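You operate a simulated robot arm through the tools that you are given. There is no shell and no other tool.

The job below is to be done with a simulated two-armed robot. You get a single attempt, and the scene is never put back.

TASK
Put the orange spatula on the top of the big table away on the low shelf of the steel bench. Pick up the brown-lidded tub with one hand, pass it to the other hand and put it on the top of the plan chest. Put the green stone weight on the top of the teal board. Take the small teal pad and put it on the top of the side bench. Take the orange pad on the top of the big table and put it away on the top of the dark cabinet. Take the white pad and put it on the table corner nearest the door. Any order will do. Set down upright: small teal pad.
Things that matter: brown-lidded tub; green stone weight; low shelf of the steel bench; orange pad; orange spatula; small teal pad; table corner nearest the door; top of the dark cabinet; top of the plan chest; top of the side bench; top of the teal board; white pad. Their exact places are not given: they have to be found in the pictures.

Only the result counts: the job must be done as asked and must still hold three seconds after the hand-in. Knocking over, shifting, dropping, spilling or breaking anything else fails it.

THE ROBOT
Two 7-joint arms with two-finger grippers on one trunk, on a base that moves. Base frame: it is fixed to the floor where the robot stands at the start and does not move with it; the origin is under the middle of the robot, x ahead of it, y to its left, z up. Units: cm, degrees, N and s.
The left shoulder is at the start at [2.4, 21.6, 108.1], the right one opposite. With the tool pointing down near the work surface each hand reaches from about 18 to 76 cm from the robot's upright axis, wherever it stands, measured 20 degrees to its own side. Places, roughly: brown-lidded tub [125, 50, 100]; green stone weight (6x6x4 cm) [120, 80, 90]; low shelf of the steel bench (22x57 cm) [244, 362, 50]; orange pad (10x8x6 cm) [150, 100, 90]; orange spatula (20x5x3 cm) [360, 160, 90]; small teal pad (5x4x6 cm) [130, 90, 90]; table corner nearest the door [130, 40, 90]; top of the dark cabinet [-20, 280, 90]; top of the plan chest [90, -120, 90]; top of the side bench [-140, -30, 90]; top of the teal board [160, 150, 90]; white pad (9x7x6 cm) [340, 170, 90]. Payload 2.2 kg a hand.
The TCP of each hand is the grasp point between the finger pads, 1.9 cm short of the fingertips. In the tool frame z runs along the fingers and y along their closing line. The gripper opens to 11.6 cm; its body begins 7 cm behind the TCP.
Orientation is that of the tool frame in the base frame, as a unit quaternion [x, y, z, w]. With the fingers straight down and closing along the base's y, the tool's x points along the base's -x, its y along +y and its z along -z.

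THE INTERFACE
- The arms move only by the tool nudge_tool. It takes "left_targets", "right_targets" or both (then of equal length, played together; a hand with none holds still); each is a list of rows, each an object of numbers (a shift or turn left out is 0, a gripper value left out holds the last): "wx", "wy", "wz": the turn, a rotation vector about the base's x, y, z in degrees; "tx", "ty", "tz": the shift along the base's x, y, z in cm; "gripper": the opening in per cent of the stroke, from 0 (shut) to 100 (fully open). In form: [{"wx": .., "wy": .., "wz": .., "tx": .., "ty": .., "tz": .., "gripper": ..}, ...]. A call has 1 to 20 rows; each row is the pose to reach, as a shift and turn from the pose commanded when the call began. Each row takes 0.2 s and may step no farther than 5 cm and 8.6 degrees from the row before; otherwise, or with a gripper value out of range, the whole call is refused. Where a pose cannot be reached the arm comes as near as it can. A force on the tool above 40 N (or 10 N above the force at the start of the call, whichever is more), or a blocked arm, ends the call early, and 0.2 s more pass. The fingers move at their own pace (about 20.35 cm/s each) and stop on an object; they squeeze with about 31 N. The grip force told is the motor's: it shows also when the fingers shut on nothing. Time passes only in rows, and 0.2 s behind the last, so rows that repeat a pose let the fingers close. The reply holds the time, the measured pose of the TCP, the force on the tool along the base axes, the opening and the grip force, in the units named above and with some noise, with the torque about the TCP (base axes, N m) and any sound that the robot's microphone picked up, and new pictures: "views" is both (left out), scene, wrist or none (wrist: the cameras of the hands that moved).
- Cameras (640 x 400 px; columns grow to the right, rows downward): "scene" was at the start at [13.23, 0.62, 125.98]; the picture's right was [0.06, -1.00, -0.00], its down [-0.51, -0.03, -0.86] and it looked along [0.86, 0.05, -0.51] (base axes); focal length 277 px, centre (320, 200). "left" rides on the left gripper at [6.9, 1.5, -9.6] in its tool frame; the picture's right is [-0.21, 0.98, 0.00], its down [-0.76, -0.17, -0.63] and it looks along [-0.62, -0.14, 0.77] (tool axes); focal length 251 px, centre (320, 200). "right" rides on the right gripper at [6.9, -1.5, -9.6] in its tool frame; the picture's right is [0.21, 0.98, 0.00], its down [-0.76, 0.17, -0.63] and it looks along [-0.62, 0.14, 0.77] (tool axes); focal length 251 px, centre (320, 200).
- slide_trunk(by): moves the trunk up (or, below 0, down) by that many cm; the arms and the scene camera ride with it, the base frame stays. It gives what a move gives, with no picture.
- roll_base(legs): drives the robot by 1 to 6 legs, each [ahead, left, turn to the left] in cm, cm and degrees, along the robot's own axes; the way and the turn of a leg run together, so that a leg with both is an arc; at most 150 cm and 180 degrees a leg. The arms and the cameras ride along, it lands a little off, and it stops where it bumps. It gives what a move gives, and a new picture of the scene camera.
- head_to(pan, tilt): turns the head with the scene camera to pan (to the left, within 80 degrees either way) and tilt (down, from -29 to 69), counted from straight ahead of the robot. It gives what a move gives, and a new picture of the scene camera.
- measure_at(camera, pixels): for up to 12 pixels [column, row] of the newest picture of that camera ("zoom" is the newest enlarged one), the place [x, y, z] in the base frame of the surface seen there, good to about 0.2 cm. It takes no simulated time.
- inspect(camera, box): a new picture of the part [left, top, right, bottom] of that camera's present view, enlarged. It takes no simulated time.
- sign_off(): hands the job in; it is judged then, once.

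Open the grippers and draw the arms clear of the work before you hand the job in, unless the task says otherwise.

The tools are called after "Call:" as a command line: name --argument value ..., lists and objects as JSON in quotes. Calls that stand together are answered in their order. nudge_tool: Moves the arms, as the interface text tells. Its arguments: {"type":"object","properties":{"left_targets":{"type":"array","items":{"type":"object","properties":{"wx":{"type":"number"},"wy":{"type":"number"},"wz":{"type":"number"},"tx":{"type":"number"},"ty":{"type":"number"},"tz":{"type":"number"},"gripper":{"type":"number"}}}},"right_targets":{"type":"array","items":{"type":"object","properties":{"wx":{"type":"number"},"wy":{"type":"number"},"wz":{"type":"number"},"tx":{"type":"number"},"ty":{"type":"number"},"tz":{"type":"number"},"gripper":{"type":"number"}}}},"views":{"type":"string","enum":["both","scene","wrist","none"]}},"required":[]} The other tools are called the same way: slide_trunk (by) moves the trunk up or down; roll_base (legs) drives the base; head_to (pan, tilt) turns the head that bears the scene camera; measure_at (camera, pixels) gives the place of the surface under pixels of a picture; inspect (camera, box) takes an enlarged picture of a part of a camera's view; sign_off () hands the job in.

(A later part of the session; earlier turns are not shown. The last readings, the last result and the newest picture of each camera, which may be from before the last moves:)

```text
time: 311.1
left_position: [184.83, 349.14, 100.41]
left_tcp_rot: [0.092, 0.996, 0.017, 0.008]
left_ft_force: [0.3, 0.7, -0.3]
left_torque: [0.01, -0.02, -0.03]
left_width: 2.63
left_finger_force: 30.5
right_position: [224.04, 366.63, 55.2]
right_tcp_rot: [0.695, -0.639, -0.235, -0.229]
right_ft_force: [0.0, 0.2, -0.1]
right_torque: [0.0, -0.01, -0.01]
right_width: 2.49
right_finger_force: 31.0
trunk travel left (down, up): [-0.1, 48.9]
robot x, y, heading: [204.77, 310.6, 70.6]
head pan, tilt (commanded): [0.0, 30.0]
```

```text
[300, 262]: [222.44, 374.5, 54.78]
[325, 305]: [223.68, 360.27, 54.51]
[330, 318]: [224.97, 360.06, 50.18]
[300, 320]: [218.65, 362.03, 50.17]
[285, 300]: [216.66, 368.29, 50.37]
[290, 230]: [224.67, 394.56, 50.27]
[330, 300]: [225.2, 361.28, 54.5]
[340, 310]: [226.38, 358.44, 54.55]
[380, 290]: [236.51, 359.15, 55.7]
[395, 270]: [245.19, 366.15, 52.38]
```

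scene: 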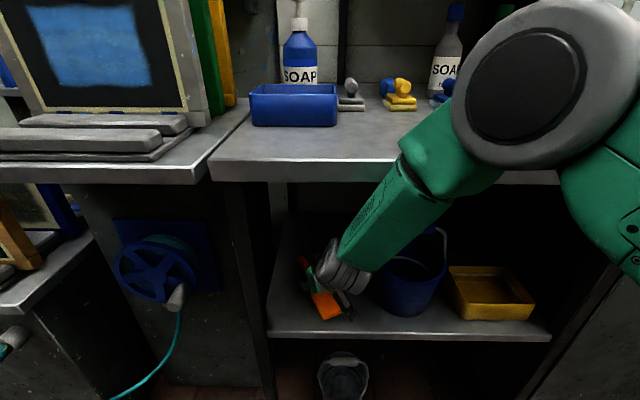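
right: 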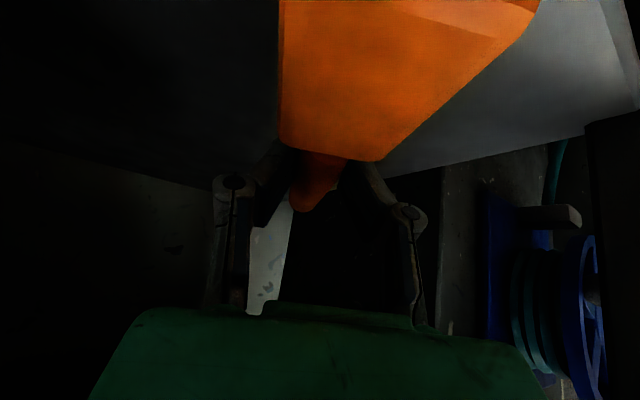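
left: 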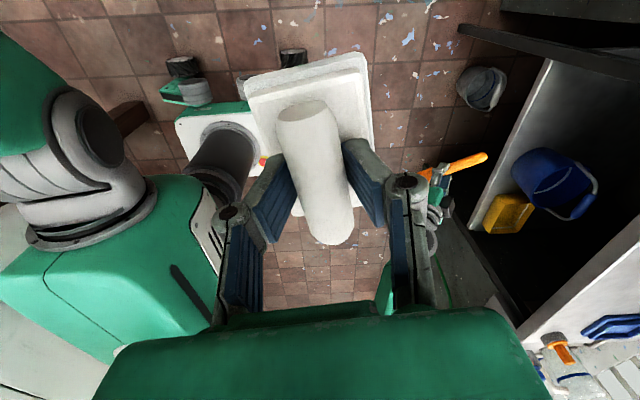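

The shelf is deep enough; the blade's near end is already 2 cm inside the front edge. I nudge 1 cm deeper and lower the spatula to contact.

Call:
nudge_tool --right_targets '[{"tx": 0.3, "ty": 0.9, "tz": -0.6}, {"tx": 0.3, "ty": 0.9, "tz": -1.3}, {"tx": 0.3, "ty": 0.9, "tz": -1.9}, {"tx": 0.3, "ty": 0.9, "tz": -2.3}]' --views "scene"

```text
time: 312.1
left_position: [185.11, 349.08, 100.4]
left_tcp_rot: [0.092, 0.996, 0.017, 0.006]
left_ft_force: [0.4, 0.2, -0.4]
left_torque: [-0.01, 0.0, -0.01]
left_width: 2.63
left_finger_force: 31.7
right_position: [224.49, 367.5, 52.92]
right_tcp_rot: [0.694, -0.641, -0.235, -0.23]
right_ft_force: [0.3, -0.9, -1.1]
right_torque: [0.01, 0.0, 0.05]
right_width: 2.51
right_finger_force: 30.7
trunk travel left (down, up): [-0.1, 48.9]
robot x, y, heading: [205.15, 310.9, 70.7]
head pan, tilt (commanded): [0.0, 30.0]
```

scene: 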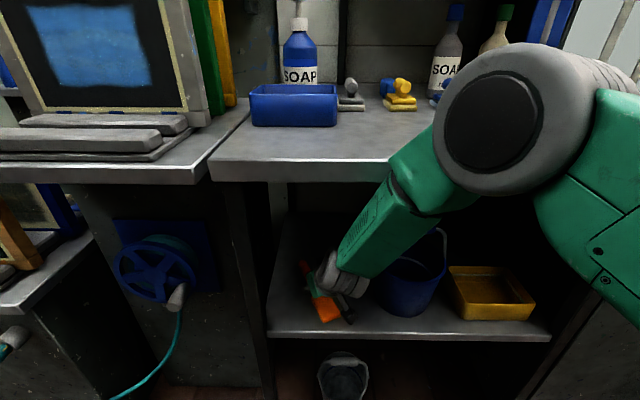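

Almost touching. I lower a bit more for contact.

Call:
nudge_tool --right_targets '[{"tz": -0.2}, {"tz": -0.4}, {"tz": -0.4}]' --views "none"

```text
time: 312.9
left_position: [184.97, 349.06, 100.54]
left_tcp_rot: [0.092, 0.996, 0.017, 0.008]
left_ft_force: [0.0, -0.6, -1.0]
left_torque: [0.0, 0.02, 0.02]
left_width: 2.64
left_finger_force: 31.1
right_position: [224.33, 367.46, 52.77]
right_tcp_rot: [0.693, -0.64, -0.236, -0.233]
right_ft_force: [-0.1, -4.5, 19.1]
right_torque: [-0.32, 0.17, 0.03]
right_width: 2.54
right_finger_force: 31.2
trunk travel left (down, up): [-0.1, 48.9]
robot x, y, heading: [204.99, 310.74, 70.1]
head pan, tilt (commanded): [0.0, 30.0]
```

Contact (19 N). I ease up 0.3 cm, open the fingers moderately, and lift 3 cm straight up.

Call:
nudge_tool --right_targets '[{"tz": 0.3}, {"tz": 0.3, "gripper": 30}, {"tz": 0.3, "gripper": 50}, {"tz": 0.3, "gripper": 50}, {"tz": 1.2, "gripper": 50}, {"tz": 2.5, "gripper": 50}, {"tz": 4, "gripper": 50}]' --views "both"

```text
time: 314.5
left_position: [185.04, 349.27, 100.42]
left_tcp_rot: [0.092, 0.996, 0.017, 0.007]
left_ft_force: [-0.6, 0.0, -0.6]
left_torque: [-0.03, -0.01, 0.02]
left_width: 2.62
left_finger_force: 31.1
right_position: [224.47, 367.51, 56.51]
right_tcp_rot: [0.694, -0.64, -0.236, -0.229]
right_ft_force: [-0.2, -0.1, -0.2]
right_torque: [0.03, 0.0, 0.04]
right_width: 5.82
right_finger_force: 0.0
trunk travel left (down, up): [-0.1, 48.9]
robot x, y, heading: [205.28, 310.86, 70.2]
head pan, tilt (commanded): [0.0, 30.0]
```

scene: 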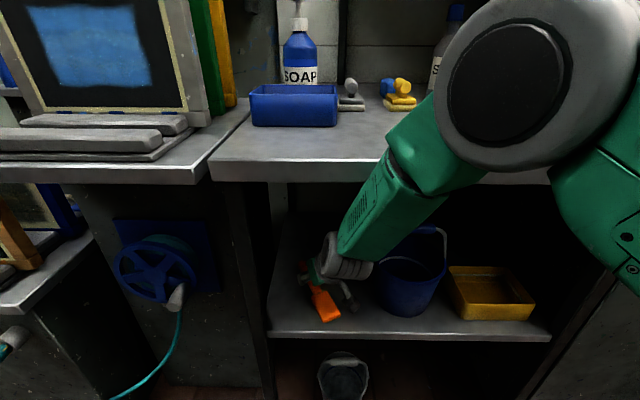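
right: 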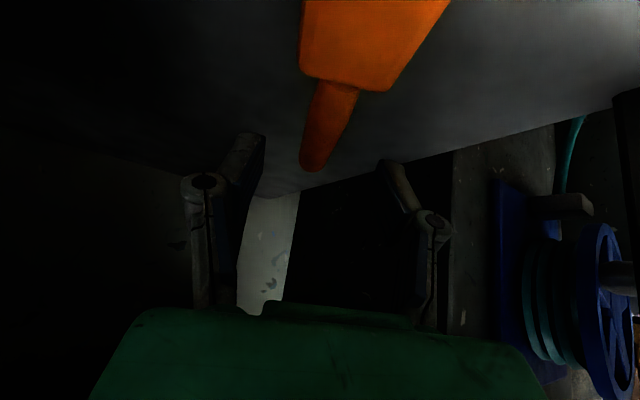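

The spatula lies flat on the low shelf. I back out straight.

Call:
roll_base --legs '[[-28, 0, 0]]'

Call:
inspect --camera "scene" --box '[220, 140, 440, 300]'

```text
time: 316.4
left_position: [175.57, 322.8, 100.53]
left_tcp_rot: [0.095, 0.995, 0.017, 0.007]
left_ft_force: [-0.2, -0.4, -1.0]
left_torque: [0.04, -0.02, 0.01]
left_width: 2.64
left_finger_force: 30.8
right_position: [215.06, 341.06, 56.47]
right_tcp_rot: [0.694, -0.641, -0.235, -0.23]
right_ft_force: [0.5, -0.2, -0.4]
right_torque: [0.02, 0.01, 0.03]
right_width: 5.78
right_finger_force: 0.1
trunk travel left (down, up): [-0.1, 48.9]
robot x, y, heading: [195.78, 284.66, 70.2]
head pan, tilt (commanded): [0.0, 30.0]
```

scene: 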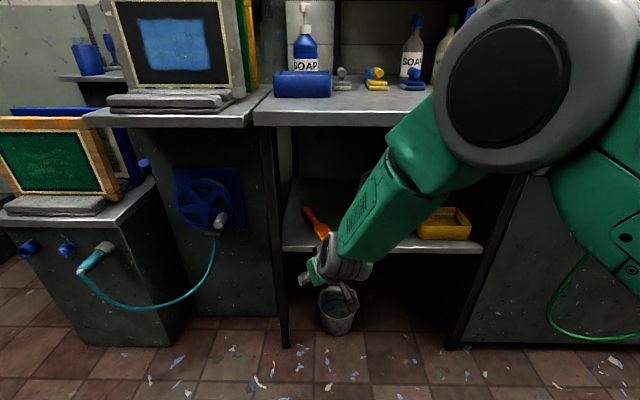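

```text
2.50 times, centred on (330, 220) of scene
```

zoom: 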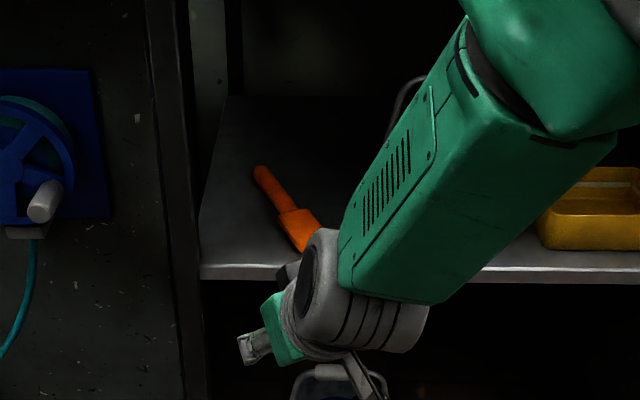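

The spatula rests on the shelf. I raise the trunk, make the right hand upright and look at the shelf once more.

Call:
slide_trunk --by 32

Call:
nudge_tool --right_targets '[{"wx": -7.7, "wy": -0.4, "tz": 2}, {"wx": -15.4, "wy": -0.8, "tz": 5}, {"wx": -23.1, "wy": -1.1, "tz": 8}, {"wx": -30.8, "wy": -1.5, "tz": 12, "tx": 1, "ty": -1}, {"wx": -38.5, "wy": -1.9, "tz": 16, "tx": 3, "ty": -2}, {"wx": -38.5, "wy": -1.9, "tz": 20, "tx": 5, "ty": -3}, {"wx": -38.5, "wy": -1.9, "tz": 24, "tx": 7, "ty": -4}]' --views "scene"

```text
time: 319.6
left_position: [175.77, 322.69, 132.6]
left_tcp_rot: [0.094, 0.995, 0.018, 0.006]
left_ft_force: [0.5, -0.5, -0.7]
left_torque: [0.01, 0.02, -0.01]
left_width: 2.63
left_finger_force: 31.5
right_position: [215.11, 340.99, 88.48]
right_tcp_rot: [0.694, -0.64, -0.237, -0.231]
right_ft_force: [0.2, 0.4, -0.1]
right_torque: [-0.03, 0.0, 0.0]
right_width: 5.79
right_finger_force: 0.0
trunk travel left (down, up): [-32.1, 16.9]
robot x, y, heading: [195.74, 284.28, 70.5]
head pan, tilt (commanded): [0.0, 30.0]
```

```text
time: 321.2
left_position: [175.86, 322.56, 132.67]
left_tcp_rot: [0.094, 0.995, 0.019, 0.006]
left_ft_force: [-0.1, 0.2, 0.1]
left_torque: [0.02, -0.05, -0.01]
left_width: 2.64
left_finger_force: 31.5
right_position: [222.31, 336.71, 112.61]
right_tcp_rot: [0.735, -0.678, -0.001, -0.001]
right_ft_force: [0.1, -0.3, 0.6]
right_torque: [-0.03, 0.03, 0.0]
right_width: 5.81
right_finger_force: 0.1
right hand out of reach, approached as far as the arm can: row 1, 2
trunk travel left (down, up): [-32.1, 16.9]
robot x, y, heading: [195.61, 284.42, 70.3]
head pan, tilt (commanded): [0.0, 30.0]
```

scene: 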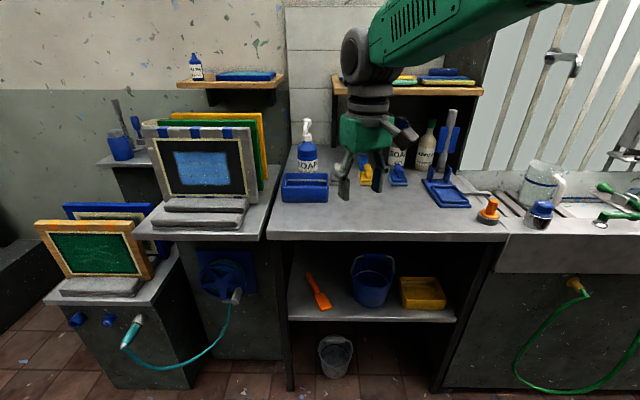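

The spatula lies well on the shelf at (317,290). Next the white pad: I strafe left away from the table's corner panel, turn around and drive down the near aisle.

Call:
measure_at --camera "scene" --pixels '[[308, 274], [325, 305], [318, 292], [340, 314]]'

Call:
roll_base --legs '[[-3, 80, 0], [0, 0, 179], [150, 0, 0], [150, 0, 0], [30, 0, 0]]'

```text
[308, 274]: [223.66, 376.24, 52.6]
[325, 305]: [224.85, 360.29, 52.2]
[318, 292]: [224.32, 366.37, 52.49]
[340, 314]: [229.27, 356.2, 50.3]
```

```text
time: 348.6
left_position: [35.89, -41.92, 132.15]
left_tcp_rot: [0.996, -0.082, -0.014, 0.016]
left_ft_force: [0.6, -0.4, -0.5]
left_torque: [0.03, 0.02, 0.0]
left_width: 2.62
left_finger_force: 30.7
right_position: [-10.37, -57.17, 112.42]
right_tcp_rot: [0.669, 0.743, -0.003, -0.006]
right_ft_force: [0.6, 0.2, -0.3]
right_torque: [0.0, 0.03, -0.02]
right_width: 5.8
right_finger_force: 0.0
trunk travel left (down, up): [-32.1, 16.9]
robot x, y, heading: [13.17, -3.7, -108.6]
head pan, tilt (commanded): [0.0, 30.0]
```

scene: 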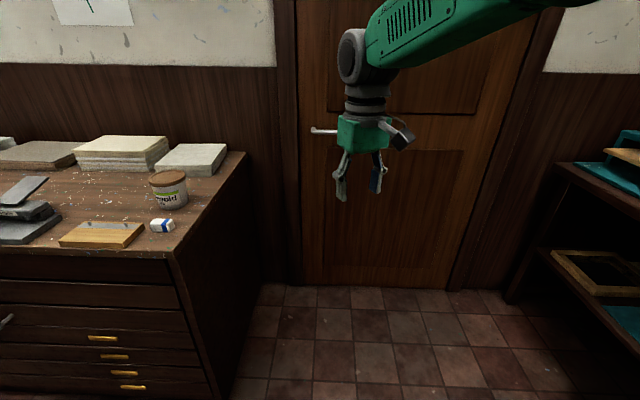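

The tub is still well on the chest. I turn and drive into the aisle beside the table's corner, then face the table.

Call:
roll_base --legs '[[0, 0, 88.6], [83, -3, 0], [0, 0, 90]]'

Call:
head_to --pan 10 --tilt 45

```text
time: 360.6
left_position: [73.62, 1.66, 133.48]
left_tcp_rot: [0.089, 0.996, 0.022, -0.005]
left_ft_force: [0.7, -1.0, -0.7]
left_torque: [0.08, 0.09, -0.05]
left_width: 2.63
left_finger_force: 31.0
right_position: [119.35, 16.52, 112.27]
right_tcp_rot: [0.737, -0.676, -0.011, 0.004]
right_ft_force: [1.6, -0.9, 0.5]
right_torque: [0.08, 0.17, -0.02]
right_width: 5.81
right_finger_force: 0.1
trunk travel left (down, up): [-32.1, 16.9]
robot x, y, heading: [90.79, -34.95, 70.8]
head pan, tilt (commanded): [0.0, 30.0]
```

scene: 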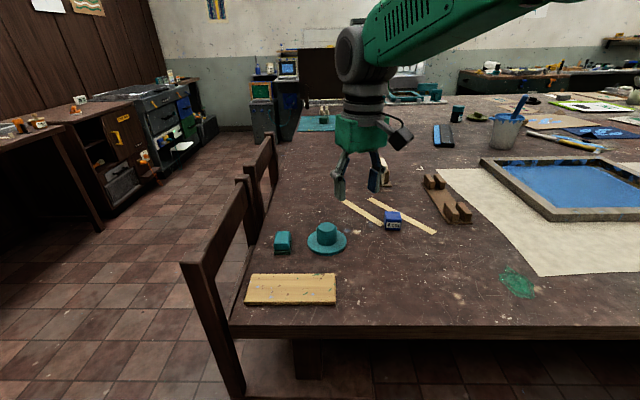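

```text
time: 361.4
left_position: [73.82, 1.19, 133.33]
left_tcp_rot: [0.091, 0.996, 0.025, -0.004]
left_ft_force: [0.4, 0.0, -1.1]
left_torque: [0.04, 0.1, -0.01]
left_width: 2.61
left_finger_force: 31.2
right_position: [120.05, 16.14, 112.56]
right_tcp_rot: [0.735, -0.677, -0.011, 0.003]
right_ft_force: [1.1, -1.5, -0.4]
right_torque: [0.03, 0.2, 0.0]
right_width: 5.81
right_finger_force: 0.0
trunk travel left (down, up): [-32.1, 16.9]
robot x, y, heading: [91.69, -35.12, 70.7]
head pan, tilt (commanded): [10.0, 45.0]
```

scene: 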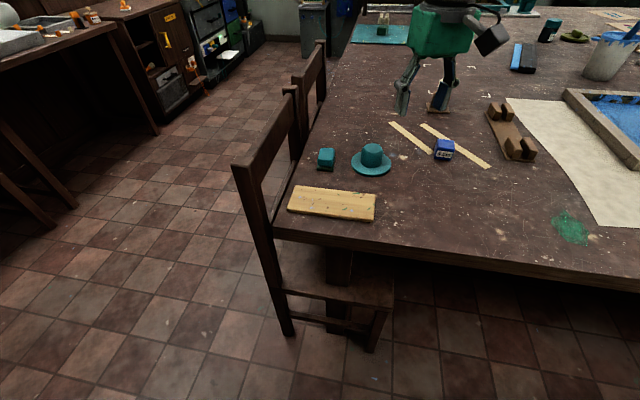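

The corner is well seen: wooden board (332,203), hat-shaped holder (370,160), blue cube (443,150). I measure the free patch right of the board and the table edges.

Call:
measure_at --camera "scene" --pixels '[[276, 236], [375, 207], [375, 220], [430, 200], [410, 190], [450, 180], [392, 167], [480, 200], [440, 240], [425, 152], [470, 165], [520, 215]]'

Call:
inspect --camera "scene" --box '[260, 100, 580, 280]'

```text
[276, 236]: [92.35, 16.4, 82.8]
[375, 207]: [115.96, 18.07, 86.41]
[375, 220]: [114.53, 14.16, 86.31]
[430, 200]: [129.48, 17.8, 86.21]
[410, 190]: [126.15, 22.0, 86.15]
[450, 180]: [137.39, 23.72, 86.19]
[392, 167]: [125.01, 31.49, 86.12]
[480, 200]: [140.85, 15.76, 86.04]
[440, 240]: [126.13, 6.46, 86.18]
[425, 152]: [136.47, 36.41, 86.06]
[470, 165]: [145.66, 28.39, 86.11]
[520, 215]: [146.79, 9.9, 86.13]
```

```text
2.00 times, centred on (420, 190) of scene
```

zoom: 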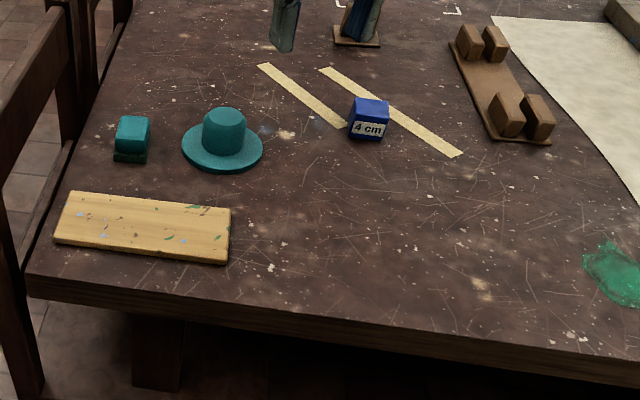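

The free patch around [128,25.5] between the board, hat and blue cube suits for the white pad. I move the base right so the left hand can reach it, and draw the right hand back.

Call:
nudge_tool --right_targets '[{"tx": 1.1, "ty": -4.4}, {"tx": 2.2, "ty": -8.8}, {"tx": 3.3, "ty": -13.2}, {"tx": 4.4, "ty": -17.5}]' --views "none"

Call:
roll_base --legs '[[0, -27, 0], [8, 0, 0]]'

```text
time: 362.6
left_position: [66.95, 3.71, 131.36]
left_tcp_rot: [0.088, 0.996, 0.012, 0.021]
left_ft_force: [-1.6, 0.4, -1.9]
left_torque: [-0.06, -0.11, -0.02]
left_width: 2.6
left_finger_force: 30.8
right_position: [118.06, 0.69, 113.07]
right_tcp_rot: [0.738, -0.675, 0.012, -0.008]
right_ft_force: [-1.5, 0.3, 0.5]
right_torque: [-0.08, -0.14, 0.0]
right_width: 5.79
right_finger_force: 0.1
trunk travel left (down, up): [-32.1, 16.9]
robot x, y, heading: [91.35, -35.12, 70.8]
head pan, tilt (commanded): [10.0, 45.0]
stopped in row 4 (right hand): the arm was blocked; the commanded pose is now the measured one
```

```text
time: 365.1
left_position: [100.09, 0.68, 132.26]
left_tcp_rot: [0.09, 0.996, 0.016, 0.001]
left_ft_force: [0.9, 0.9, -0.1]
left_torque: [-0.03, 0.01, 0.0]
left_width: 2.65
left_finger_force: 30.9
right_position: [150.3, -2.16, 112.62]
right_tcp_rot: [0.736, -0.677, -0.003, -0.001]
right_ft_force: [0.9, 0.7, -0.3]
right_torque: [-0.08, 0.06, 0.03]
right_width: 5.81
right_finger_force: 0.2
trunk travel left (down, up): [-32.1, 16.9]
robot x, y, heading: [119.84, -37.05, 70.5]
head pan, tilt (commanded): [10.0, 45.0]
```

scene: 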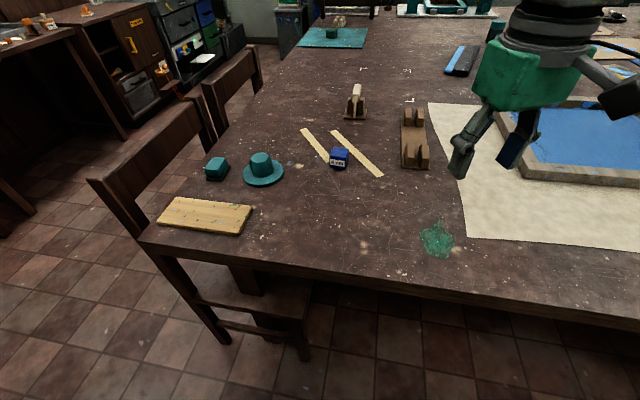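

The robot swayed a bit but all is as it was; left hand at [100,0.7,132]. I move the left hand with the pad over the target at [128,25.5], z≈112.

Call:
nudge_tool --left_targets '[{"tx": 3.1, "ty": 2.8, "tz": -2}, {"tx": 6.2, "ty": 5.5, "tz": -4}, {"tx": 9.3, "ty": 8.3, "tz": -6}, {"tx": 12.4, "ty": 11, "tz": -8}, {"tx": 15.5, "ty": 13.8, "tz": -10}, {"tx": 18.6, "ty": 16.5, "tz": -12}, {"tx": 21.7, "ty": 19.3, "tz": -14}, {"tx": 24.8, "ty": 22, "tz": -16}, {"tx": 27.9, "ty": 24.8, "tz": -18}, {"tx": 27.9, "ty": 24.8, "tz": -18}]' --views "both"

```text
time: 367.5
left_position: [128.14, 24.34, 114.5]
left_tcp_rot: [0.096, 0.995, 0.021, -0.003]
left_ft_force: [2.4, -0.6, -0.6]
left_torque: [0.09, 0.16, 0.0]
left_width: 2.63
left_finger_force: 31.0
right_position: [150.96, -3.81, 112.88]
right_tcp_rot: [0.733, -0.68, -0.01, -0.001]
right_ft_force: [1.3, -1.8, -0.1]
right_torque: [0.09, 0.12, -0.01]
right_width: 5.8
right_finger_force: 0.0
trunk travel left (down, up): [-32.1, 16.9]
robot x, y, heading: [119.61, -36.48, 70.2]
head pan, tilt (commanded): [10.0, 45.0]
stopped in row 10 (left hand): the arm was blocked; the commanded pose is now the measured one
```

scene: 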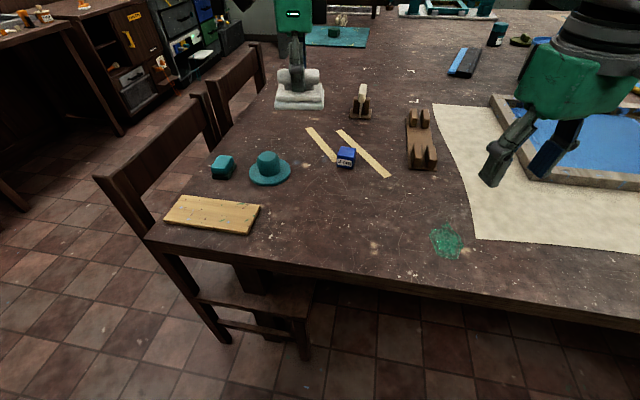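
left: 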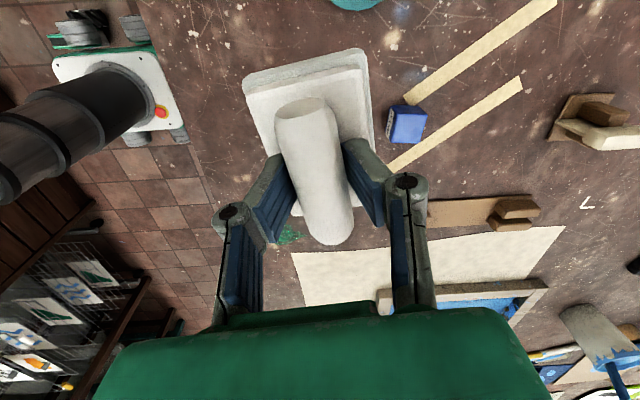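

The call ended in its last row from swaying; nothing touched. I wait to let it settle and read the pose.

Call:
nudge_tool --left_targets '[{"tz": 0}, {"tz": 0}, {"tz": 0}, {"tz": 0}, {"tz": 0}, {"tz": 0}]' --views "none"

Call:
nudge_tool --left_targets '[{"tz": 0}, {"tz": 0}, {"tz": 0}, {"tz": 0}]' --views "wrist"

```text
time: 369.1
left_position: [121.22, 27.02, 113.56]
left_tcp_rot: [0.088, 0.996, 0.014, 0.022]
left_ft_force: [-0.9, 0.7, -1.2]
left_torque: [-0.03, -0.04, 0.0]
left_width: 2.65
left_finger_force: 30.8
right_position: [144.09, -1.11, 113.45]
right_tcp_rot: [0.735, -0.677, 0.013, -0.013]
right_ft_force: [-0.6, 0.2, 0.0]
right_torque: [0.0, -0.02, 0.01]
right_width: 5.81
right_finger_force: 0.2
trunk travel left (down, up): [-32.1, 16.9]
robot x, y, heading: [117.69, -36.27, 70.1]
head pan, tilt (commanded): [10.0, 45.0]
stopped in row 6 (left hand): the arm was blocked; the commanded pose is now the measured one
```

```text
time: 370.1
left_position: [124.43, 25.75, 114.04]
left_tcp_rot: [0.091, 0.996, 0.017, 0.008]
left_ft_force: [1.1, 0.7, -0.6]
left_torque: [0.01, 0.06, 0.0]
left_width: 2.6
left_finger_force: 31.2
right_position: [147.41, -2.27, 113.09]
right_tcp_rot: [0.735, -0.678, 0.001, -0.007]
right_ft_force: [0.1, -0.5, -0.4]
right_torque: [0.04, 0.06, 0.01]
right_width: 5.83
right_finger_force: 0.0
trunk travel left (down, up): [-32.1, 16.9]
robot x, y, heading: [118.27, -36.61, 70.4]
head pan, tilt (commanded): [10.0, 45.0]
```

left: 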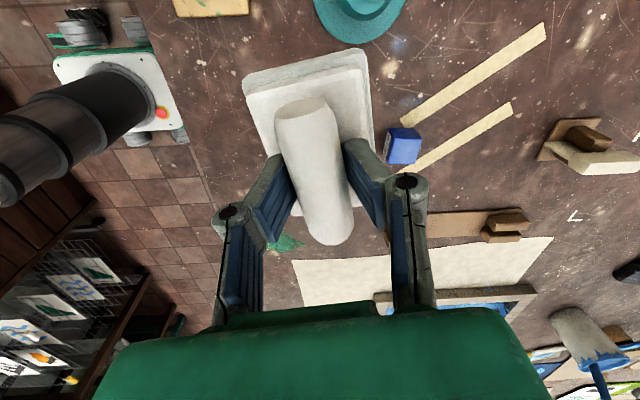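

The robot is still swaying sideways by a few cm. I wait some seconds more without moving.

Call:
nudge_tool --left_targets '[{"tz": 0}, {"tz": 0}, {"tz": 0}, {"tz": 0}, {"tz": 0}, {"tz": 0}, {"tz": 0}, {"tz": 0}, {"tz": 0}, {"tz": 0}, {"tz": 0}, {"tz": 0}]' --views "none"

Call:
nudge_tool --left_targets '[{"tz": 0}, {"tz": 0}, {"tz": 0}, {"tz": 0}]' --views "none"

Call:
nudge_tool --left_targets '[{"tz": 0}, {"tz": 0}]' --views "scene"

```text
time: 372.7
left_position: [123.58, 26.1, 113.96]
left_tcp_rot: [0.09, 0.996, 0.016, 0.011]
left_ft_force: [1.0, 0.2, -1.0]
left_torque: [0.02, -0.03, 0.03]
left_width: 2.63
left_finger_force: 30.6
right_position: [146.67, -2.07, 113.21]
right_tcp_rot: [0.736, -0.677, 0.004, -0.01]
right_ft_force: [0.0, 0.5, 0.8]
right_torque: [0.06, 0.01, -0.03]
right_width: 5.81
right_finger_force: 0.1
trunk travel left (down, up): [-32.1, 16.9]
robot x, y, heading: [117.93, -36.39, 70.3]
head pan, tilt (commanded): [10.0, 45.0]
```

```text
time: 373.9
left_position: [127.2, 24.31, 114.59]
left_tcp_rot: [0.094, 0.995, 0.022, -0.001]
left_ft_force: [1.0, -0.3, -1.4]
left_torque: [0.02, 0.06, 0.0]
left_width: 2.63
left_finger_force: 30.0
right_position: [149.91, -3.85, 113.12]
right_tcp_rot: [0.734, -0.68, -0.008, -0.004]
right_ft_force: [1.1, -0.8, 0.1]
right_torque: [0.02, 0.11, -0.01]
right_width: 5.82
right_finger_force: 0.1
trunk travel left (down, up): [-32.1, 16.9]
robot x, y, heading: [119.25, -36.74, 70.6]
head pan, tilt (commanded): [10.0, 45.0]
stopped in row 4 (left hand): the arm was blocked; the commanded pose is now the measured one
```

```text
time: 374.5
left_position: [126.28, 24.69, 114.47]
left_tcp_rot: [0.095, 0.995, 0.021, 0.004]
left_ft_force: [0.7, -0.9, -1.5]
left_torque: [0.04, 0.07, 0.01]
left_width: 2.62
left_finger_force: 30.8
right_position: [148.99, -3.41, 113.12]
right_tcp_rot: [0.733, -0.68, -0.004, -0.006]
right_ft_force: [0.9, -1.2, 0.0]
right_torque: [0.02, 0.01, -0.02]
right_width: 5.8
right_finger_force: 0.1
trunk travel left (down, up): [-32.1, 16.9]
robot x, y, heading: [119.24, -36.39, 69.8]
head pan, tilt (commanded): [10.0, 45.0]
```

scene: 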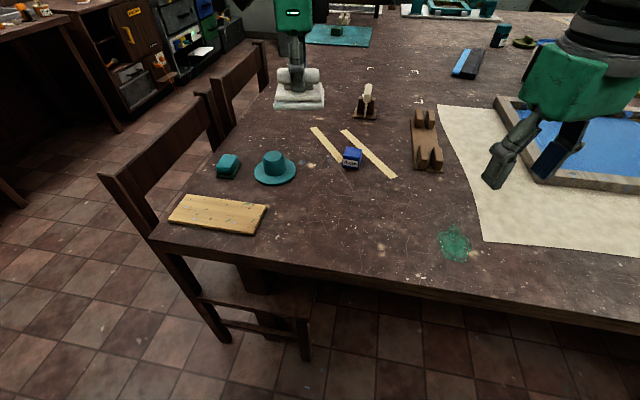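

The sway does not die down. I look down at the base and the right arm to see whether something touches.

Call:
head_to --pan -30 --tilt 65

Call:
head_to --pan 25 --tilt 65

```text
time: 375.6
left_position: [128.58, 23.88, 114.61]
left_tcp_rot: [0.094, 0.995, 0.023, -0.005]
left_ft_force: [1.5, -0.6, -0.6]
left_torque: [0.09, 0.18, 0.0]
left_width: 2.61
left_finger_force: 30.5
right_position: [151.26, -4.26, 113.14]
right_tcp_rot: [0.733, -0.68, -0.013, -0.003]
right_ft_force: [0.9, -1.0, -0.5]
right_torque: [0.06, 0.12, -0.03]
right_width: 5.81
right_finger_force: 0.1
trunk travel left (down, up): [-32.1, 16.9]
robot x, y, heading: [119.49, -36.74, 70.2]
head pan, tilt (commanded): [-30.0, 65.0]
```

scene: 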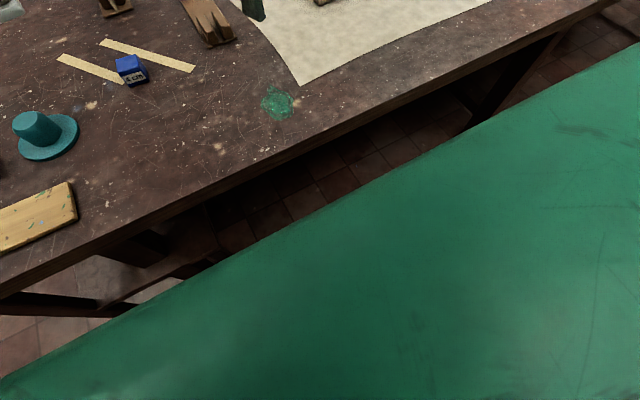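

```text
time: 376.9
left_position: [121.02, 26.72, 113.92]
left_tcp_rot: [0.09, 0.996, 0.015, 0.022]
left_ft_force: [-1.8, 0.7, -0.8]
left_torque: [-0.03, -0.14, 0.0]
left_width: 2.63
left_finger_force: 30.9
right_position: [143.98, -1.42, 113.72]
right_tcp_rot: [0.736, -0.677, 0.015, -0.016]
right_ft_force: [-0.3, 0.3, 0.7]
right_torque: [-0.05, -0.13, 0.01]
right_width: 5.8
right_finger_force: 0.0
trunk travel left (down, up): [-32.1, 16.9]
robot x, y, heading: [117.88, -36.33, 70.3]
head pan, tilt (commanded): [25.0, 65.0]
```

scene: 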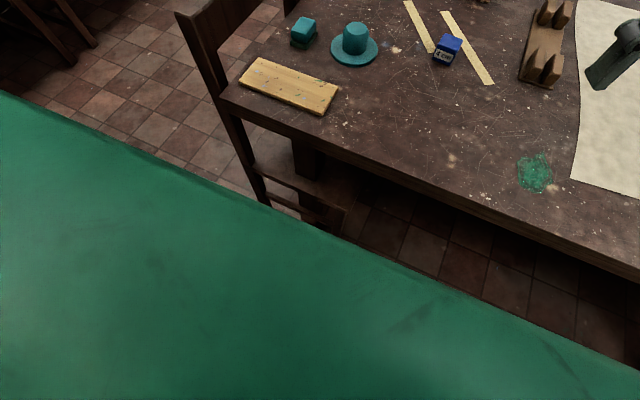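

Nothing touches the robot; it just rocks sideways. I lower the trunk a little for stability and wait, watching the amplitude.

Call:
slide_trunk --by -10

Call:
head_to --pan 10 --tilt 45

Call:
head_to --pan 10 --tilt 46

Call:
head_to --pan 10 --tilt 45

```text
time: 378.2
left_position: [128.76, 23.71, 104.67]
left_tcp_rot: [0.095, 0.995, 0.023, -0.007]
left_ft_force: [0.8, 0.5, -0.3]
left_torque: [0.05, 0.12, 0.0]
left_width: 2.63
left_finger_force: 30.8
right_position: [151.37, -4.28, 103.02]
right_tcp_rot: [0.733, -0.68, -0.014, -0.003]
right_ft_force: [1.0, -0.5, 0.2]
right_torque: [0.0, 0.09, 0.01]
right_width: 5.81
right_finger_force: 0.0
trunk travel left (down, up): [-22.1, 26.9]
robot x, y, heading: [119.25, -36.74, 70.2]
head pan, tilt (commanded): [25.0, 65.0]
```

```text
time: 379.0
left_position: [128.75, 23.74, 104.75]
left_tcp_rot: [0.095, 0.995, 0.023, -0.005]
left_ft_force: [1.4, -0.1, -0.6]
left_torque: [0.05, 0.12, -0.02]
left_width: 2.66
left_finger_force: 30.7
right_position: [151.34, -4.27, 102.9]
right_tcp_rot: [0.732, -0.681, -0.014, -0.003]
right_ft_force: [0.5, -0.6, 0.0]
right_torque: [0.04, 0.08, 0.03]
right_width: 5.79
right_finger_force: 0.0
trunk travel left (down, up): [-22.1, 26.9]
robot x, y, heading: [119.62, -36.83, 70.1]
head pan, tilt (commanded): [10.0, 45.0]
```

scene: 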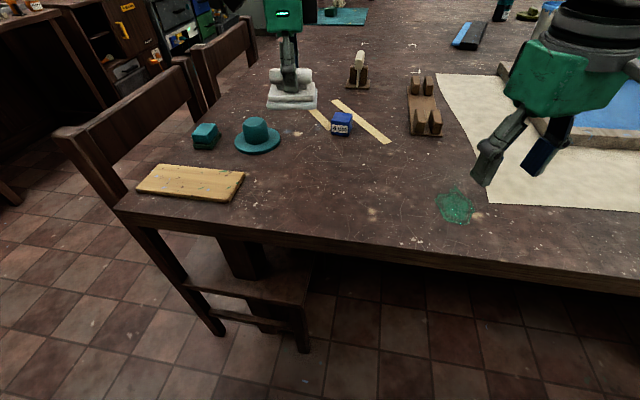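

```text
time: 379.6
left_position: [124.02, 25.61, 104.17]
left_tcp_rot: [0.092, 0.996, 0.019, 0.012]
left_ft_force: [0.1, 1.0, -0.8]
left_torque: [-0.05, -0.04, -0.03]
left_width: 2.63
left_finger_force: 30.7
right_position: [147.1, -2.62, 103.54]
right_tcp_rot: [0.734, -0.679, 0.002, -0.009]
right_ft_force: [0.7, 0.0, -0.1]
right_torque: [-0.02, -0.03, -0.01]
right_width: 5.83
right_finger_force: 0.1
trunk travel left (down, up): [-22.1, 26.9]
robot x, y, heading: [119.02, -36.61, 70.3]
head pan, tilt (commanded): [10.0, 46.0]
```

scene: 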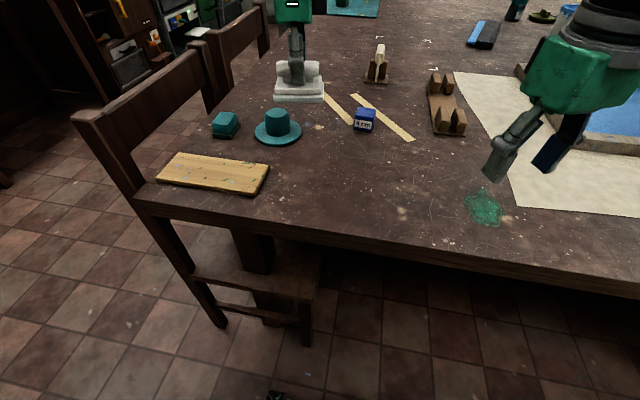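

```text
time: 380.2
left_position: [121.0, 26.7, 103.75]
left_tcp_rot: [0.089, 0.996, 0.014, 0.023]
left_ft_force: [-2.9, 0.2, -0.4]
left_torque: [-0.06, -0.17, 0.02]
left_width: 2.65
left_finger_force: 30.6
right_position: [144.11, -1.6, 103.79]
right_tcp_rot: [0.736, -0.677, 0.014, -0.016]
right_ft_force: [-1.9, -0.2, -1.2]
right_torque: [-0.06, -0.15, -0.01]
right_width: 5.79
right_finger_force: 0.1
trunk travel left (down, up): [-22.1, 26.9]
robot x, y, heading: [118.37, -35.8, 70.3]
head pan, tilt (commanded): [10.0, 45.0]
```

scene: 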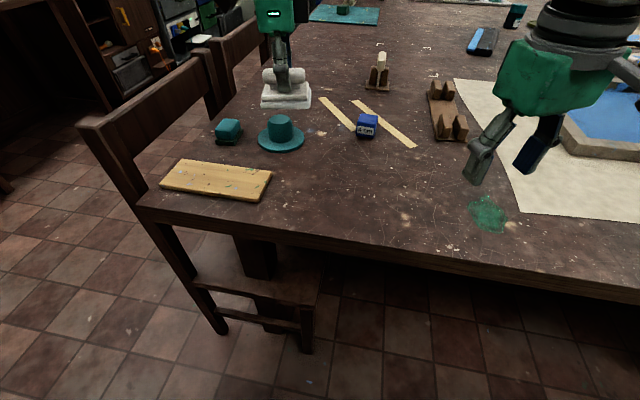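

The robot rocks with a steady ±4 cm at the hands. I make a small base move back and forth to try to break the oscillation.

Call:
roll_base --legs '[[-10, 0, 0]]'

Call:
head_to --pan 10 --tilt 46

Call:
head_to --pan 10 --tilt 45

Call:
head_to --pan 10 --tilt 46

```text
time: 381.4
left_position: [122.93, 15.34, 104.48]
left_tcp_rot: [0.093, 0.995, 0.022, 0.003]
left_ft_force: [-0.3, 0.2, -1.1]
left_torque: [0.02, 0.09, -0.01]
left_width: 2.62
left_finger_force: 31.2
right_position: [145.61, -12.73, 103.37]
right_tcp_rot: [0.734, -0.679, -0.005, -0.005]
right_ft_force: [0.7, 0.2, 0.0]
right_torque: [0.04, 0.03, 0.01]
right_width: 5.8
right_finger_force: 0.1
trunk travel left (down, up): [-22.1, 26.9]
robot x, y, heading: [115.96, -45.79, 70.4]
head pan, tilt (commanded): [10.0, 45.0]
```

scene: 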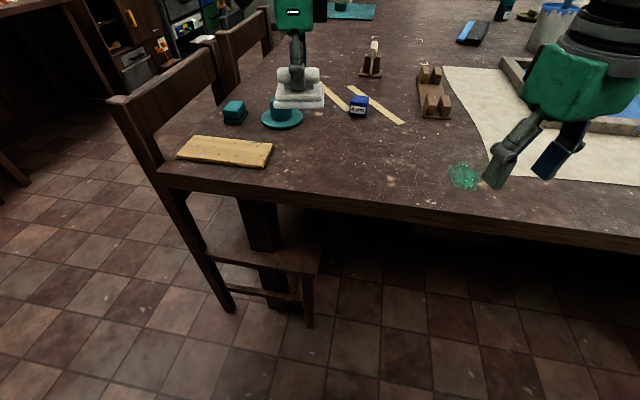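

```text
time: 382.0
left_position: [119.52, 16.19, 104.47]
left_tcp_rot: [0.091, 0.996, 0.02, 0.016]
left_ft_force: [-2.4, 0.6, 0.3]
left_torque: [-0.05, -0.17, 0.01]
left_width: 2.63
left_finger_force: 31.3
right_position: [142.47, -12.03, 103.81]
right_tcp_rot: [0.736, -0.677, 0.006, -0.013]
right_ft_force: [-0.8, 0.5, 0.7]
right_torque: [-0.06, -0.09, 0.01]
right_width: 5.79
right_finger_force: 0.1
trunk travel left (down, up): [-22.1, 26.9]
robot x, y, heading: [115.03, -45.3, 70.4]
head pan, tilt (commanded): [10.0, 46.0]
```

scene: 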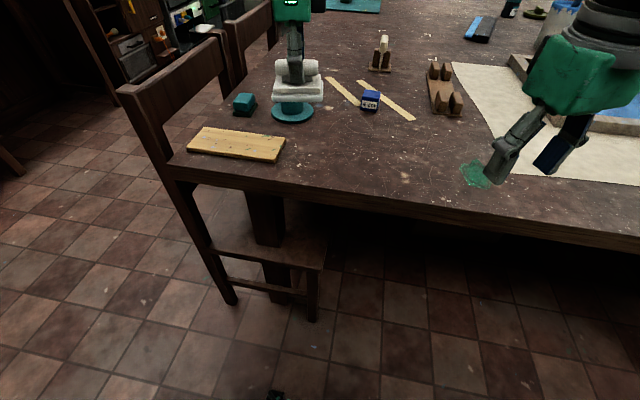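

```text
time: 382.6
left_position: [123.25, 14.83, 104.87]
left_tcp_rot: [0.093, 0.995, 0.024, 0.002]
left_ft_force: [0.1, -0.3, -1.2]
left_torque: [0.05, 0.06, -0.02]
left_width: 2.64
left_finger_force: 30.9
right_position: [145.99, -13.24, 103.3]
right_tcp_rot: [0.734, -0.679, -0.007, -0.007]
right_ft_force: [1.0, 0.0, -0.1]
right_torque: [0.0, 0.01, -0.02]
right_width: 5.8
right_finger_force: 0.0
trunk travel left (down, up): [-22.1, 26.9]
robot x, y, heading: [115.93, -45.97, 70.0]
head pan, tilt (commanded): [10.0, 45.0]
```

scene: 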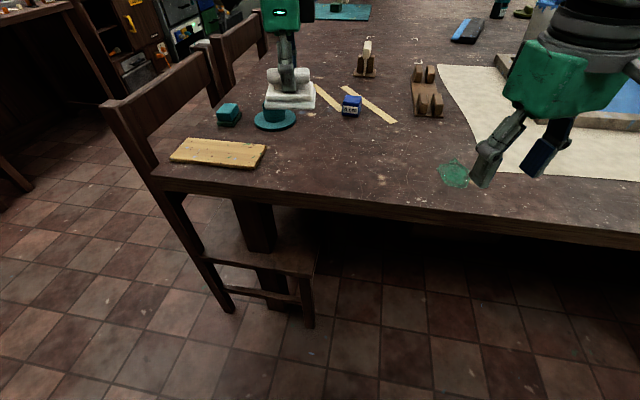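

```text
time: 383.2
left_position: [126.8, 13.55, 105.11]
left_tcp_rot: [0.096, 0.995, 0.027, -0.009]
left_ft_force: [2.3, -0.8, -1.3]
left_torque: [0.08, 0.12, -0.02]
left_width: 2.62
left_finger_force: 31.1
right_position: [149.14, -14.49, 102.9]
right_tcp_rot: [0.732, -0.681, -0.021, 0.0]
right_ft_force: [1.2, -0.7, -0.6]
right_torque: [0.05, 0.11, 0.01]
right_width: 5.78
right_finger_force: 0.0
trunk travel left (down, up): [-22.1, 26.9]
robot x, y, heading: [116.56, -46.27, 70.2]
head pan, tilt (commanded): [10.0, 46.0]
```

scene: 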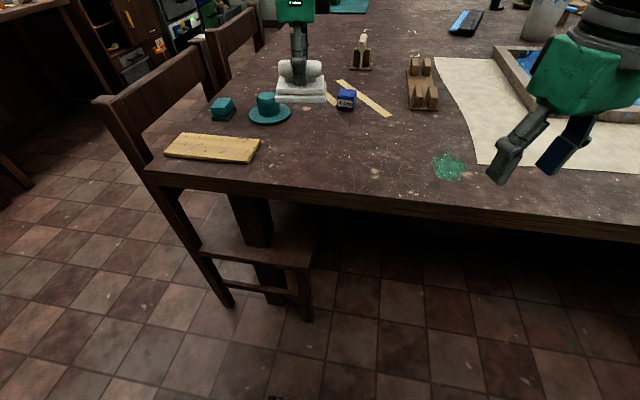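

The rocking has a period of about 2.5 s. I let it calm with a few idle looks, without arm commands.

Call:
head_to --pan 10 --tilt 45

Call:
head_to --pan 60 --tilt 45

Call:
head_to --pan -60 --tilt 50

Call:
head_to --pan 10 --tilt 45

Call:
head_to --pan 10 --tilt 46

```text
time: 383.8
left_position: [122.1, 15.15, 104.49]
left_tcp_rot: [0.091, 0.996, 0.022, 0.006]
left_ft_force: [-0.5, 0.7, -1.1]
left_torque: [-0.03, -0.06, 0.0]
left_width: 2.62
left_finger_force: 30.8
right_position: [144.8, -12.74, 103.54]
right_tcp_rot: [0.734, -0.679, -0.003, -0.007]
right_ft_force: [0.1, -0.1, -0.4]
right_torque: [0.0, -0.05, -0.01]
right_width: 5.82
right_finger_force: 0.0
trunk travel left (down, up): [-22.1, 26.9]
robot x, y, heading: [115.73, -45.54, 70.1]
head pan, tilt (commanded): [10.0, 45.0]
```

scene: 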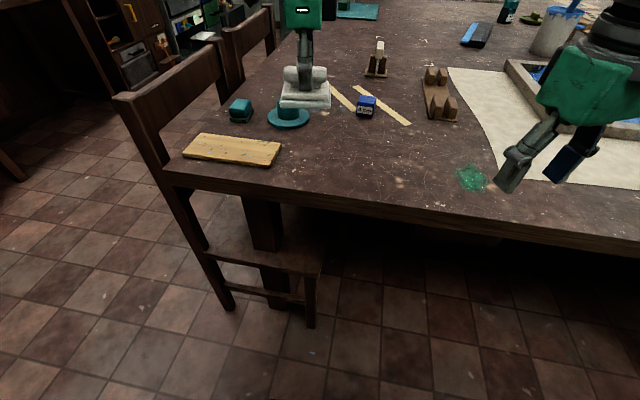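

```text
time: 385.0
left_position: [126.04, 13.86, 105.07]
left_tcp_rot: [0.096, 0.995, 0.026, -0.009]
left_ft_force: [3.7, -2.2, -0.7]
left_torque: [0.09, 0.2, -0.05]
left_width: 2.61
left_finger_force: 31.2
right_position: [148.69, -14.27, 102.85]
right_tcp_rot: [0.733, -0.68, -0.018, -0.001]
right_ft_force: [1.4, -0.6, 0.6]
right_torque: [0.04, 0.07, 0.0]
right_width: 5.8
right_finger_force: 0.0
trunk travel left (down, up): [-22.1, 26.9]
robot x, y, heading: [116.69, -45.64, 70.1]
head pan, tilt (commanded): [60.0, 45.0]
```

scene: 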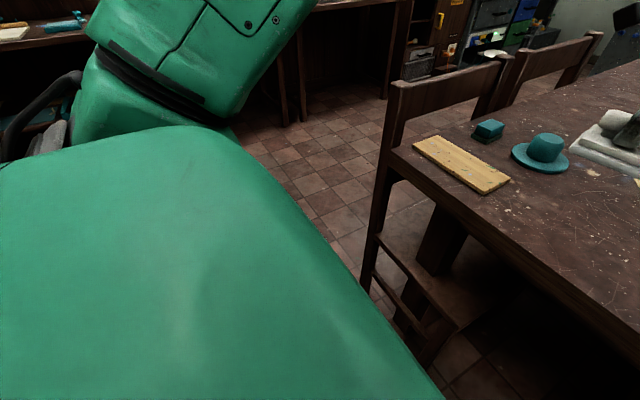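

```text
time: 387.0
left_position: [119.8, 16.02, 104.41]
left_tcp_rot: [0.091, 0.996, 0.02, 0.015]
left_ft_force: [-1.5, 1.0, -1.0]
left_torque: [-0.06, -0.17, -0.01]
left_width: 2.61
left_finger_force: 31.2
right_position: [142.71, -12.05, 103.63]
right_tcp_rot: [0.735, -0.678, 0.006, -0.011]
right_ft_force: [-0.5, 0.7, -0.8]
right_torque: [-0.06, -0.1, 0.0]
right_width: 5.83
right_finger_force: 0.0
trunk travel left (down, up): [-22.1, 26.9]
robot x, y, heading: [114.77, -45.48, 70.0]
head pan, tilt (commanded): [-60.0, 50.0]
```

scene: 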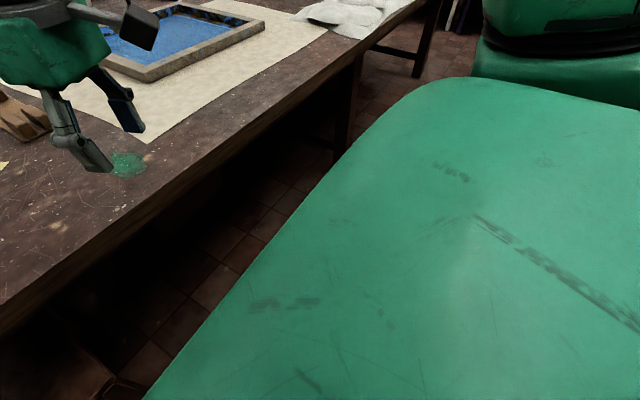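

```text
time: 388.4
left_position: [125.23, 14.26, 104.89]
left_tcp_rot: [0.096, 0.995, 0.023, -0.006]
left_ft_force: [1.9, 0.3, -1.1]
left_torque: [0.03, 0.07, -0.03]
left_width: 2.65
left_finger_force: 31.3
right_position: [147.86, -13.82, 103.08]
right_tcp_rot: [0.732, -0.681, -0.015, -0.003]
right_ft_force: [0.8, -0.7, 0.2]
right_torque: [0.03, 0.09, 0.0]
right_width: 5.82
right_finger_force: 0.0
trunk travel left (down, up): [-22.1, 26.9]
robot x, y, heading: [115.96, -46.3, 70.2]
head pan, tilt (commanded): [10.0, 45.0]
```

scene: 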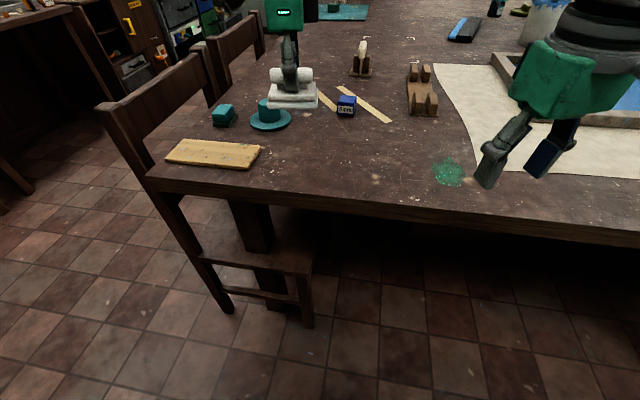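

```text
time: 389.0
left_position: [125.66, 14.02, 104.94]
left_tcp_rot: [0.095, 0.995, 0.025, -0.007]
left_ft_force: [1.6, -0.6, -1.7]
left_torque: [0.02, 0.14, 0.0]
left_width: 2.63
left_finger_force: 30.9
right_position: [148.28, -14.02, 102.95]
right_tcp_rot: [0.732, -0.681, -0.016, -0.001]
right_ft_force: [1.0, -0.9, 0.4]
right_torque: [0.03, 0.12, 0.02]
right_width: 5.8
right_finger_force: 0.0
trunk travel left (down, up): [-22.1, 26.9]
robot x, y, heading: [116.28, -46.03, 70.4]
head pan, tilt (commanded): [10.0, 46.0]
```

scene: 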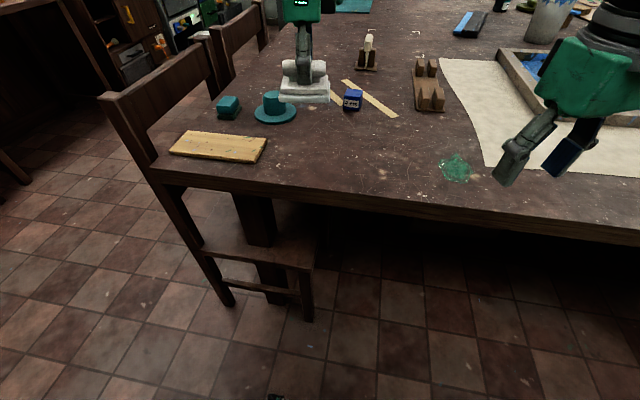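

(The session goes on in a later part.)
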